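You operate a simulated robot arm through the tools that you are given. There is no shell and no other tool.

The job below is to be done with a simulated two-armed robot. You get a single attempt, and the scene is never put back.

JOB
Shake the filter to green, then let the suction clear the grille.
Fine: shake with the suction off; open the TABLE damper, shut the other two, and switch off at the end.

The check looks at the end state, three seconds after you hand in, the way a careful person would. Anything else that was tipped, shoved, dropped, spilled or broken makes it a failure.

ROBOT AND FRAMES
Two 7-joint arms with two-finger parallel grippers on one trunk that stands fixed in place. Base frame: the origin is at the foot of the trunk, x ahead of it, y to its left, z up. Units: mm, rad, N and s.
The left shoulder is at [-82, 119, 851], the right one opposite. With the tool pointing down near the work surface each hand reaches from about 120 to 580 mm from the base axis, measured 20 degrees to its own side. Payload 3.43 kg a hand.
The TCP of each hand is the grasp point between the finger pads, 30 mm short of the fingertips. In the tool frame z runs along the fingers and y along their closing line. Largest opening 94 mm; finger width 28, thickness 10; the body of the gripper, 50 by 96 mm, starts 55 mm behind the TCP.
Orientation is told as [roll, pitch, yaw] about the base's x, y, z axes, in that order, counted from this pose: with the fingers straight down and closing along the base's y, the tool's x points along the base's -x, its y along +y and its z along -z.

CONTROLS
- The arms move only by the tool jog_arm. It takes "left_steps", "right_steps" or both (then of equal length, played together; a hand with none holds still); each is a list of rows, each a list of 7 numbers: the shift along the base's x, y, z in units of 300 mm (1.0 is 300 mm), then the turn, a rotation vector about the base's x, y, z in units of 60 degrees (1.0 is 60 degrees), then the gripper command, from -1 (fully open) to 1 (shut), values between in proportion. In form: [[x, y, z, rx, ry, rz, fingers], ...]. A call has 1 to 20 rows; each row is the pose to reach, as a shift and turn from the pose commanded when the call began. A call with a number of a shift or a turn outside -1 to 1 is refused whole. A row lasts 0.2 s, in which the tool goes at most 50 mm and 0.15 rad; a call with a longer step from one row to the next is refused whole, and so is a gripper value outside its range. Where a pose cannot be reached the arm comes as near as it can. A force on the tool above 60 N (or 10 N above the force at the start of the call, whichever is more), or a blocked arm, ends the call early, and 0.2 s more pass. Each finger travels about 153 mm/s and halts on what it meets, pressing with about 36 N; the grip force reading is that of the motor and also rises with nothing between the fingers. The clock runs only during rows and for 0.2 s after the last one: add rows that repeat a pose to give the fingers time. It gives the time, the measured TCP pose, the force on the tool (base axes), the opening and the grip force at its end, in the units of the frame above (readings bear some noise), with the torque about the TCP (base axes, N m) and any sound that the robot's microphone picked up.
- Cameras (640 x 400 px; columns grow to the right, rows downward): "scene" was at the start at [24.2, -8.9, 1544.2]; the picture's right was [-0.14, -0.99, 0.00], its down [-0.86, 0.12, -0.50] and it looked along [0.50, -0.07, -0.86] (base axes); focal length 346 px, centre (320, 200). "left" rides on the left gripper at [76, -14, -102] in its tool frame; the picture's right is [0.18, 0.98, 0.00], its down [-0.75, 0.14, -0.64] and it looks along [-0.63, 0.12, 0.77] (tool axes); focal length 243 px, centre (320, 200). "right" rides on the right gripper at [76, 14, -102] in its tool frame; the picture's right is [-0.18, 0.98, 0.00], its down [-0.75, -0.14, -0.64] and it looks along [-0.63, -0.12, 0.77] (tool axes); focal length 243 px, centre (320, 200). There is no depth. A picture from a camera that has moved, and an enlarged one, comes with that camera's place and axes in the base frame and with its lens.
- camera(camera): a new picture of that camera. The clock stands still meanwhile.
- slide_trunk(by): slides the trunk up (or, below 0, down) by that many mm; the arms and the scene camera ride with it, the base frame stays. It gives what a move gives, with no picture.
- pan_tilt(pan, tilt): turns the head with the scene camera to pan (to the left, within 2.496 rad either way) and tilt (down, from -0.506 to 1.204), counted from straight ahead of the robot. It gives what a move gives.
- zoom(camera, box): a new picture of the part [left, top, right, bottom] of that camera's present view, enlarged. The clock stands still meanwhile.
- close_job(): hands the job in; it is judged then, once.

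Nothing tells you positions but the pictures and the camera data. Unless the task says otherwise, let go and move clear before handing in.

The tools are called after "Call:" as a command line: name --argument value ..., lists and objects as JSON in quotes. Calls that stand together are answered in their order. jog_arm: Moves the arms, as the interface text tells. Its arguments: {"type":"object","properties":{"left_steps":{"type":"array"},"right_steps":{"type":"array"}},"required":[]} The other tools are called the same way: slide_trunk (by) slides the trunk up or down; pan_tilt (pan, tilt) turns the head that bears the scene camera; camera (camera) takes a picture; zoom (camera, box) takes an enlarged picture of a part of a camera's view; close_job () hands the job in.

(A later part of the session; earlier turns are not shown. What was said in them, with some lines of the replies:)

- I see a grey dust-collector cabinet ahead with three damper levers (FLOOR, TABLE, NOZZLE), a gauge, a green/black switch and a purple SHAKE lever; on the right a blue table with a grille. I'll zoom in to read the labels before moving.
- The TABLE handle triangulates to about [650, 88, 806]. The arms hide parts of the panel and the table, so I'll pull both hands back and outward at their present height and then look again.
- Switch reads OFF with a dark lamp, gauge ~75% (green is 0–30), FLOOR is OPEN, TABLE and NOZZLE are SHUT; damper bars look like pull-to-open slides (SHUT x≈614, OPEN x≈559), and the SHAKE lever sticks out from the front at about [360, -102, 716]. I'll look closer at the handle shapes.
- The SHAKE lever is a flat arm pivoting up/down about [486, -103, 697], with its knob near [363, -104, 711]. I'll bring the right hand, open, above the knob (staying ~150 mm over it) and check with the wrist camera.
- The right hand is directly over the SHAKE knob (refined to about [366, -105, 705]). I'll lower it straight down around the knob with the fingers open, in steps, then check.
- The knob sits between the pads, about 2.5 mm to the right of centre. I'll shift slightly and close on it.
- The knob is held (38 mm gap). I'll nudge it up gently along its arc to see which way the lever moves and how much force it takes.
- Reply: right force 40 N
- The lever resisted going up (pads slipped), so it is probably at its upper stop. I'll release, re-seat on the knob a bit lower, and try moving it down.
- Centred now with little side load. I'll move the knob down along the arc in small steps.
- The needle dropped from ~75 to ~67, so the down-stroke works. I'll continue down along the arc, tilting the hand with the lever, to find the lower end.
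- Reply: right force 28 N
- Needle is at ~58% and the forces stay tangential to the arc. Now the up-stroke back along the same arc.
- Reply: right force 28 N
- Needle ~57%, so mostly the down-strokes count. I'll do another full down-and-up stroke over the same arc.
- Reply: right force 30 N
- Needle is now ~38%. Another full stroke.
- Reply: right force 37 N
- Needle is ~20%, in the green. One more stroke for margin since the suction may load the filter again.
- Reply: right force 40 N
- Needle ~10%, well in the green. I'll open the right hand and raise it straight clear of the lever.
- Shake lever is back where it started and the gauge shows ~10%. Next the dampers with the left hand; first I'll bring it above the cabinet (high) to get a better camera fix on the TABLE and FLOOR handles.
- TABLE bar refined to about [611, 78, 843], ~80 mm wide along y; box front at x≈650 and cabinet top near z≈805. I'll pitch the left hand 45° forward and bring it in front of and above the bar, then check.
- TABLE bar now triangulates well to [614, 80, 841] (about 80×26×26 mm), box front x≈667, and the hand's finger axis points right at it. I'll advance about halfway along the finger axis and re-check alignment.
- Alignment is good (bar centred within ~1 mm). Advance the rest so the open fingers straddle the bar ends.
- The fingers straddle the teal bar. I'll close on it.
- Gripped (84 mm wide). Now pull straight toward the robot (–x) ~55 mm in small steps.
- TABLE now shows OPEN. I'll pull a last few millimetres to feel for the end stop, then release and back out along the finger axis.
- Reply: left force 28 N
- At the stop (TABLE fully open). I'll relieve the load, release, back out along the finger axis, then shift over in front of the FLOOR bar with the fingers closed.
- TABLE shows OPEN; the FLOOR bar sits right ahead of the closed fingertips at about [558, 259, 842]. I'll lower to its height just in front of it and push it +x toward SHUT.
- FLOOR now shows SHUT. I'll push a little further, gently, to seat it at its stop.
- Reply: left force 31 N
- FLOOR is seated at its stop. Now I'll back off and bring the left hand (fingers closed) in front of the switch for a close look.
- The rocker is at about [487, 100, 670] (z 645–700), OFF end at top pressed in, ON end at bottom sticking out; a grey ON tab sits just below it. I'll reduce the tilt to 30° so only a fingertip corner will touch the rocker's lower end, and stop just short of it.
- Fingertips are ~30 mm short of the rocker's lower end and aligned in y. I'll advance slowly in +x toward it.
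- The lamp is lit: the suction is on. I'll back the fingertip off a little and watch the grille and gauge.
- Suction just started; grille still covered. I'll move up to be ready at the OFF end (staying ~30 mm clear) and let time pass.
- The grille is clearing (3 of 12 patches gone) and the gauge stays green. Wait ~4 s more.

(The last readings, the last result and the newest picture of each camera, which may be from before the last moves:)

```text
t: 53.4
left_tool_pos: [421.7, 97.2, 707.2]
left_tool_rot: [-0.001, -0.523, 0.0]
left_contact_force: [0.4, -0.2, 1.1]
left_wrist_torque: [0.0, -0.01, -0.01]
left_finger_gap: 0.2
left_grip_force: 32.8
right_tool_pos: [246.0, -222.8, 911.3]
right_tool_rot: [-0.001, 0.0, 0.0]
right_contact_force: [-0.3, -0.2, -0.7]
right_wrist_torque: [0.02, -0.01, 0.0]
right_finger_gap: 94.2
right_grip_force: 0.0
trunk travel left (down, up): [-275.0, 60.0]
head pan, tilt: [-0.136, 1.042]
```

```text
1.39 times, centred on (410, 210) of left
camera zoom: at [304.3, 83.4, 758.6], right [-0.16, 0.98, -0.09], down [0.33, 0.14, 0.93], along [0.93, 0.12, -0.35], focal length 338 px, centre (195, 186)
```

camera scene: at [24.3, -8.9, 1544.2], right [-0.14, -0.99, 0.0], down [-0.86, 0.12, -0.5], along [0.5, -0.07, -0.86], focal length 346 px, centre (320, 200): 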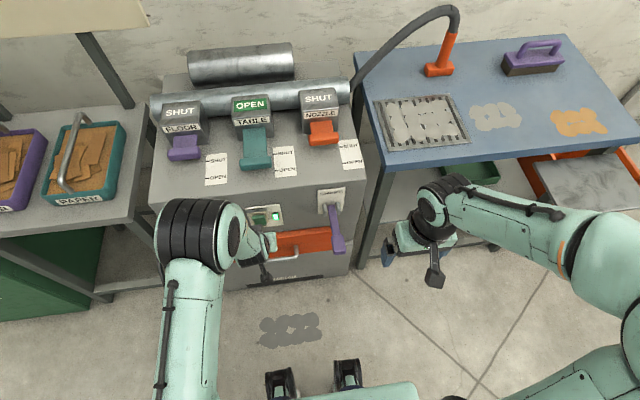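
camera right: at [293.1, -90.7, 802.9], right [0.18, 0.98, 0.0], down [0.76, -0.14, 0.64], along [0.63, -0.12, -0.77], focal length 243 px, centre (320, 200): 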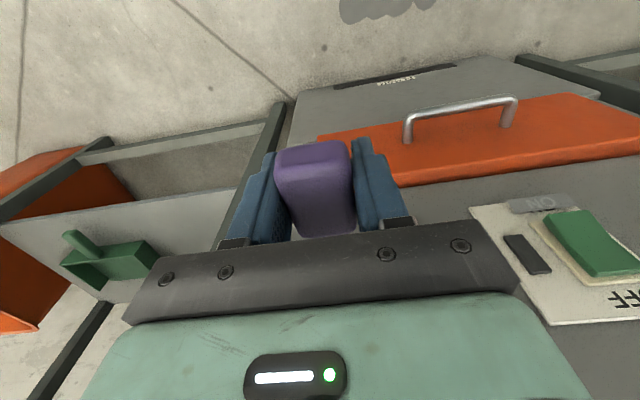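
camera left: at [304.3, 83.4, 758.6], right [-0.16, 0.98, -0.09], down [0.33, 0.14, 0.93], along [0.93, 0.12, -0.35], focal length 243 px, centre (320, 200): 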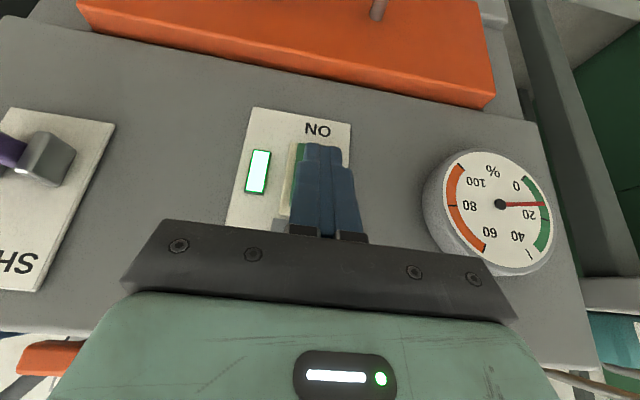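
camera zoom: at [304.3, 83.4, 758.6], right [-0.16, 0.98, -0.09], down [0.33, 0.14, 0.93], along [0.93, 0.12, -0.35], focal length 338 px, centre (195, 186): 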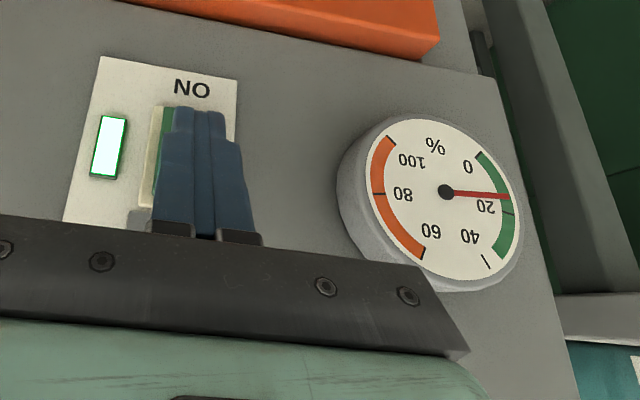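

Five patches left, gauge ~15% (green). Wait another 4 s.

Call:
jog_arm --left_steps '[[0, 0, 0, 0, 0, 0, 1], [0, 0, 0, 0, 0, 0, 1], [0, 0, 0, 0, 0, 0, 1], [0, 0, 0, 0, 0, 0, 1], [0, 0, 0, 0, 0, 0, 1], [0, 0, 0, 0, 0, 0, 1], [0, 0, 0, 0, 0, 0, 1], [0, 0, 0, 0, 0, 0, 1], [0, 0, 0, 0, 0, 0, 1], [0, 0, 0, 0, 0, 0, 1], [0, 0, 0, 0, 0, 0, 1], [0, 0, 0, 0, 0, 0, 1], [0, 0, 0, 0, 0, 0, 1], [0, 0, 0, 0, 0, 0, 1], [0, 0, 0, 0, 0, 0, 1], [0, 0, 0, 0, 0, 0, 1], [0, 0, 0, 0, 0, 0, 1], [0, 0, 0, 0, 0, 0, 1], [0, 0, 0, 0, 0, 0, 1], [0, 0, 0, 0, 0, 0, 1]]'

Call:
zoom --camera "scene" --box '[350, 70, 510, 170]'

Call:
zoom --camera "left" --box '[180, 80, 640, 340]'

```text
t: 57.6
left_tool_pos: [421.4, 97.3, 706.4]
left_tool_rot: [0.0, -0.522, 0.001]
left_contact_force: [0.2, 0.3, 0.4]
left_wrist_torque: [0.01, 0.0, 0.0]
left_finger_gap: 0.0
left_grip_force: 32.9
right_tool_pos: [245.7, -223.2, 910.6]
right_tool_rot: [-0.001, -0.002, -0.001]
right_contact_force: [0.8, -0.3, -0.6]
right_wrist_torque: [0.01, -0.01, -0.02]
right_finger_gap: 94.2
right_grip_force: 0.1
trunk travel left (down, up): [-275.0, 60.0]
head pan, tilt: [-0.136, 1.042]
```

```text
4.00 times, centred on (430, 120) of scene
camera zoom: at [24.2, -8.9, 1544.2], right [-0.14, -0.99, 0.0], down [-0.86, 0.12, -0.5], along [0.5, -0.07, -0.86], focal length 1383 px, centre (-120, 520)
```

zoom: 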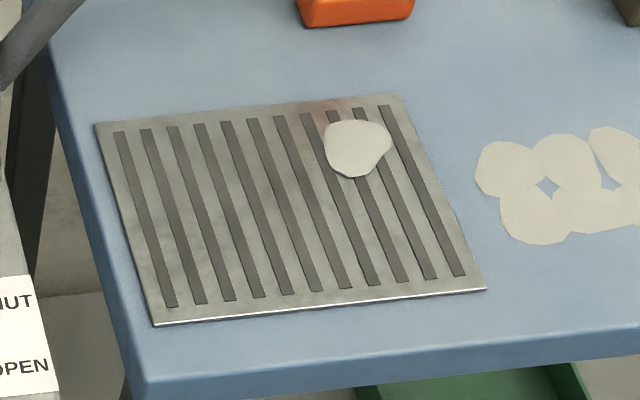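

```text
1.39 times, centred on (410, 210) of left
camera zoom: at [304.3, 83.4, 758.6], right [-0.16, 0.98, -0.09], down [0.33, 0.14, 0.93], along [0.93, 0.12, -0.35], focal length 338 px, centre (195, 186)
```

zoom: 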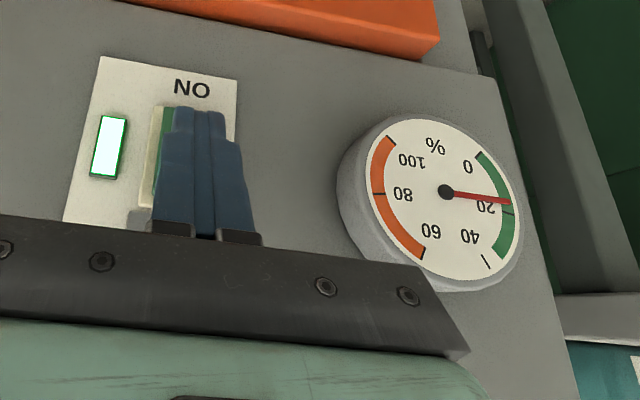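

One patch left, gauge ~17%. Wait about 2 s more.

Call:
jog_arm --left_steps '[[0, 0, 0, 0, 0, 0, 1], [0, 0, 0, 0, 0, 0, 1], [0, 0, 0, 0, 0, 0, 1], [0, 0, 0, 0, 0, 0, 1], [0, 0, 0, 0, 0, 0, 1], [0, 0, 0, 0, 0, 0, 1], [0, 0, 0, 0, 0, 0, 1], [0, 0, 0, 0, 0, 0, 1], [0, 0, 0, 0, 0, 0, 1], [0, 0, 0, 0, 0, 0, 1]]'

Call:
zoom --camera "scene" --box '[350, 70, 510, 170]'

Call:
zoom --camera "left" --box '[180, 80, 640, 340]'

```text
t: 59.8
left_tool_pos: [421.6, 99.1, 706.9]
left_tool_rot: [0.0, -0.522, -0.001]
left_contact_force: [0.5, 0.1, 0.2]
left_wrist_torque: [0.0, -0.03, -0.01]
left_finger_gap: 0.0
left_grip_force: 32.8
right_tool_pos: [245.5, -222.0, 910.8]
right_tool_rot: [0.0, 0.001, 0.0]
right_contact_force: [0.7, 0.2, -0.7]
right_wrist_torque: [0.03, -0.02, 0.03]
right_finger_gap: 94.2
right_grip_force: 0.1
trunk travel left (down, up): [-275.0, 60.0]
head pan, tilt: [-0.136, 1.042]
```

```text
4.00 times, centred on (430, 120) of scene
camera zoom: at [24.2, -8.9, 1544.2], right [-0.14, -0.99, 0.0], down [-0.86, 0.12, -0.5], along [0.5, -0.07, -0.86], focal length 1383 px, centre (-120, 520)
```

zoom: 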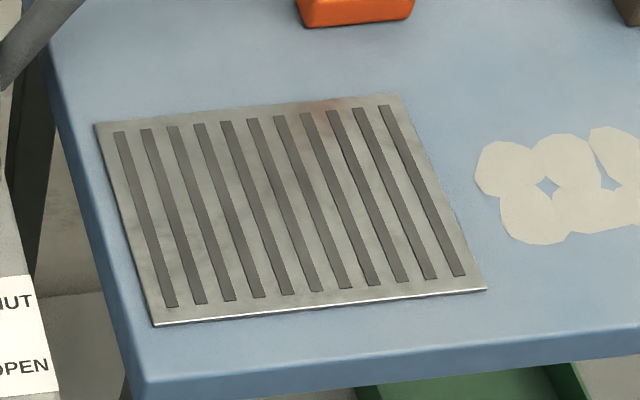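

```text
1.39 times, centred on (410, 210) of left
camera zoom: at [304.3, 83.4, 758.6], right [-0.16, 0.98, -0.09], down [0.33, 0.14, 0.93], along [0.93, 0.12, -0.35], focal length 338 px, centre (195, 186)
```

zoom: 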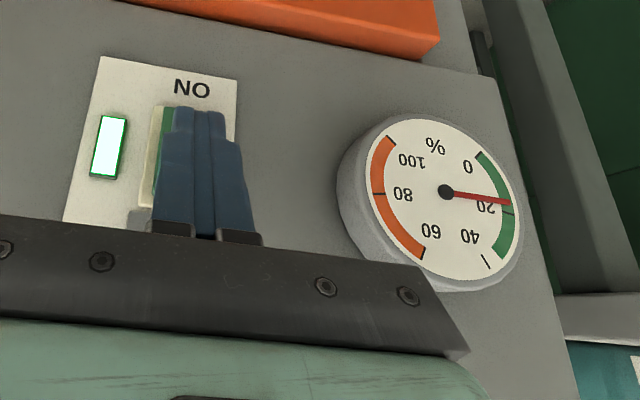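

The grille is clear and the gauge is ~17% (green). Now I'll tilt back to 45° and press the rocker's upper (OFF) end at z≈685.

Call:
jog_arm --left_steps '[[-0.01, 0, -0.015, 0, -0.125, 0, 1], [-0.01, 0, -0.033, 0, -0.25, 0, 1], [0.04, 0, -0.033, 0, -0.25, 0, 1], [0.065, 0, -0.033, 0, -0.25, 0, 1], [0.078, 0, -0.033, 0, -0.25, 0, 1], [0.088, 0, -0.033, 0, -0.25, 0, 1], [0.098, 0, -0.033, 0, -0.25, 0, 1]]'

Call:
camera --camera "left"

Call:
zoom --camera "scene" --box '[200, 180, 340, 280]'

```text
t: 61.4
left_tool_pos: [451.1, 99.3, 696.8]
left_tool_rot: [-0.001, -0.786, -0.001]
left_contact_force: [0.4, -0.9, 0.4]
left_wrist_torque: [-0.01, 0.0, 0.0]
left_finger_gap: 0.0
left_grip_force: 32.8
right_tool_pos: [245.0, -223.0, 911.8]
right_tool_rot: [0.001, -0.002, 0.0]
right_contact_force: [-0.7, -0.3, -1.1]
right_wrist_torque: [0.0, 0.0, 0.0]
right_finger_gap: 94.1
right_grip_force: 0.1
trunk travel left (down, up): [-275.0, 60.0]
head pan, tilt: [-0.136, 1.042]
```

```text
taken
camera left: at [323.8, 84.9, 716.0], right [-0.13, 0.98, -0.13], down [0.08, 0.14, 0.99], along [0.99, 0.12, -0.1], focal length 243 px, centre (320, 200)
```

left: 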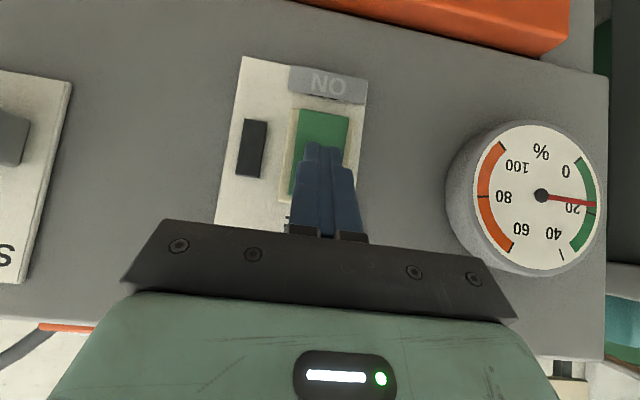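

```text
4.00 times, centred on (270, 230) of scene
camera zoom: at [24.5, -8.9, 1544.2], right [-0.14, -0.99, 0.0], down [-0.86, 0.12, -0.5], along [0.5, -0.07, -0.86], focal length 1383 px, centre (520, 80)
```

zoom: 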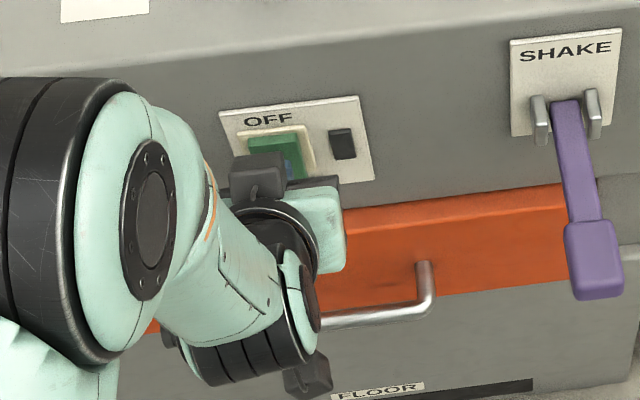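

Lamp is dark and OFF is showing: the suction is switched off. I'll back the left hand straight off, then raise it clear to the side.

Call:
jog_arm --left_steps '[[-0.1, 0, 0, 0, 0, 0, 1], [-0.22, 0, 0, 0, 0, 0, 1], [-0.34, 0.02, 0.05, 0, 0.1, 0, 1], [-0.42, 0.08, 0.17, 0, 0.22, 0, 1], [-0.48, 0.16, 0.29, 0, 0.34, 0, 1], [-0.52, 0.25, 0.41, 0, 0.46, 0, 0.5], [-0.56, 0.34, 0.53, 0, 0.58, 0, 0], [-0.6, 0.43, 0.65, 0, 0.68, 0, -0.5], [-0.64, 0.52, 0.77, 0, 0.75, 0, -1], [-0.68, 0.6, 0.88, 0, 0.75, 0, -1], [-0.68, 0.6, 0.88, 0, 0.75, 0, -1]]'

Call:
camera --camera "scene"

Call:
zoom --camera "scene" --box '[140, 80, 380, 280]'

Call:
zoom --camera "scene" --box '[170, 190, 300, 260]'

Call:
zoom --camera "scene" --box '[350, 20, 640, 200]'

```text
t: 63.8
left_tool_pos: [245.3, 279.9, 960.8]
left_tool_rot: [-0.001, -0.001, 0.0]
left_contact_force: [0.0, -0.8, 0.3]
left_wrist_torque: [-0.02, 0.02, 0.02]
left_finger_gap: 94.1
left_grip_force: 0.1
right_tool_pos: [246.1, -222.6, 910.5]
right_tool_rot: [-0.002, 0.0, -0.001]
right_contact_force: [-0.5, 0.0, -0.6]
right_wrist_torque: [-0.02, -0.01, -0.01]
right_finger_gap: 94.1
right_grip_force: 0.0
trunk travel left (down, up): [-275.0, 60.0]
head pan, tilt: [-0.136, 1.042]
```

```text
taken
camera scene: at [24.5, -8.6, 1544.2], right [-0.14, -0.99, 0.0], down [-0.86, 0.12, -0.5], along [0.5, -0.07, -0.86], focal length 346 px, centre (320, 200)
```

scene: 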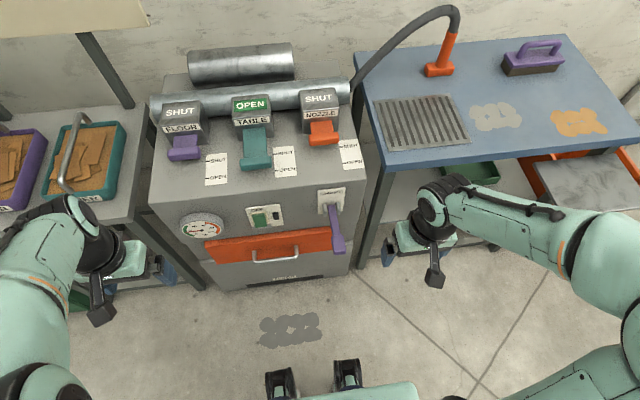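

```text
2.00 times, centred on (260, 180) of scene
camera zoom: at [24.5, -8.6, 1544.2], right [-0.14, -0.99, 0.0], down [-0.86, 0.12, -0.5], along [0.5, -0.07, -0.86], focal length 691 px, centre (440, 240)
```

zoom: 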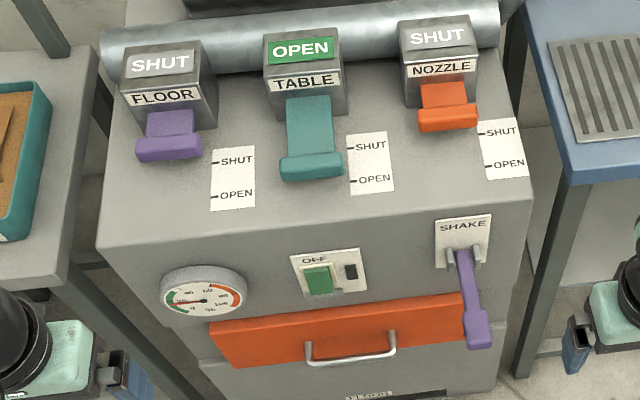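

```text
4.92 times, centred on (235, 225) of scene
camera zoom: at [24.5, -8.6, 1544.2], right [-0.14, -0.99, 0.0], down [-0.86, 0.12, -0.5], along [0.5, -0.07, -0.86], focal length 1702 px, centre (738, 77)
```

zoom: 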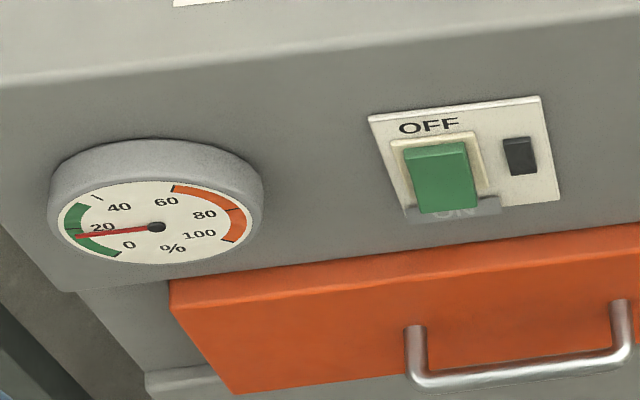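

```text
2.21 times, centred on (495, 110) of scene
camera zoom: at [24.5, -8.6, 1544.2], right [-0.14, -0.99, 0.0], down [-0.86, 0.12, -0.5], along [0.5, -0.07, -0.86], focal length 763 px, centre (-66, 399)
```

zoom: 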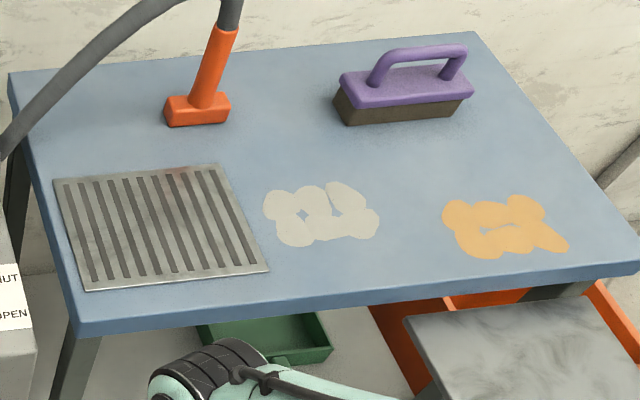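

Everything is in its wanted end state: FLOOR and NOZZLE SHUT, TABLE OPEN, gauge ~17% in the green, grille clear, switch OFF with the lamp dark, both hands open and clear with nothing disturbed. Handing in.

Call:
close_job

```text
The job is handed in.
```

The filter is shaken into the green, the suction has cleared the grille, and the job is handed in. I don't have the check's verdict.

- **Filter:** I shook it with the suction off, which took the gauge from about 75% down to about 10%. It read about 17% at the end, still in the green (0–30%).
- **Dampers:** TABLE is open, FLOOR is shut, and NOZZLE was already shut and stayed that way. I moved TABLE and FLOOR right up to their stops.
- **Grille:** I ran the suction until no dust was left on the grille, about 13 seconds.
- **Switch:** It is off and its lamp is dark.

Both hands are open and clear, and the last pictures show nothing else moved. The dust beside the grille and on the floor is still there, since the job didn't ask for it.
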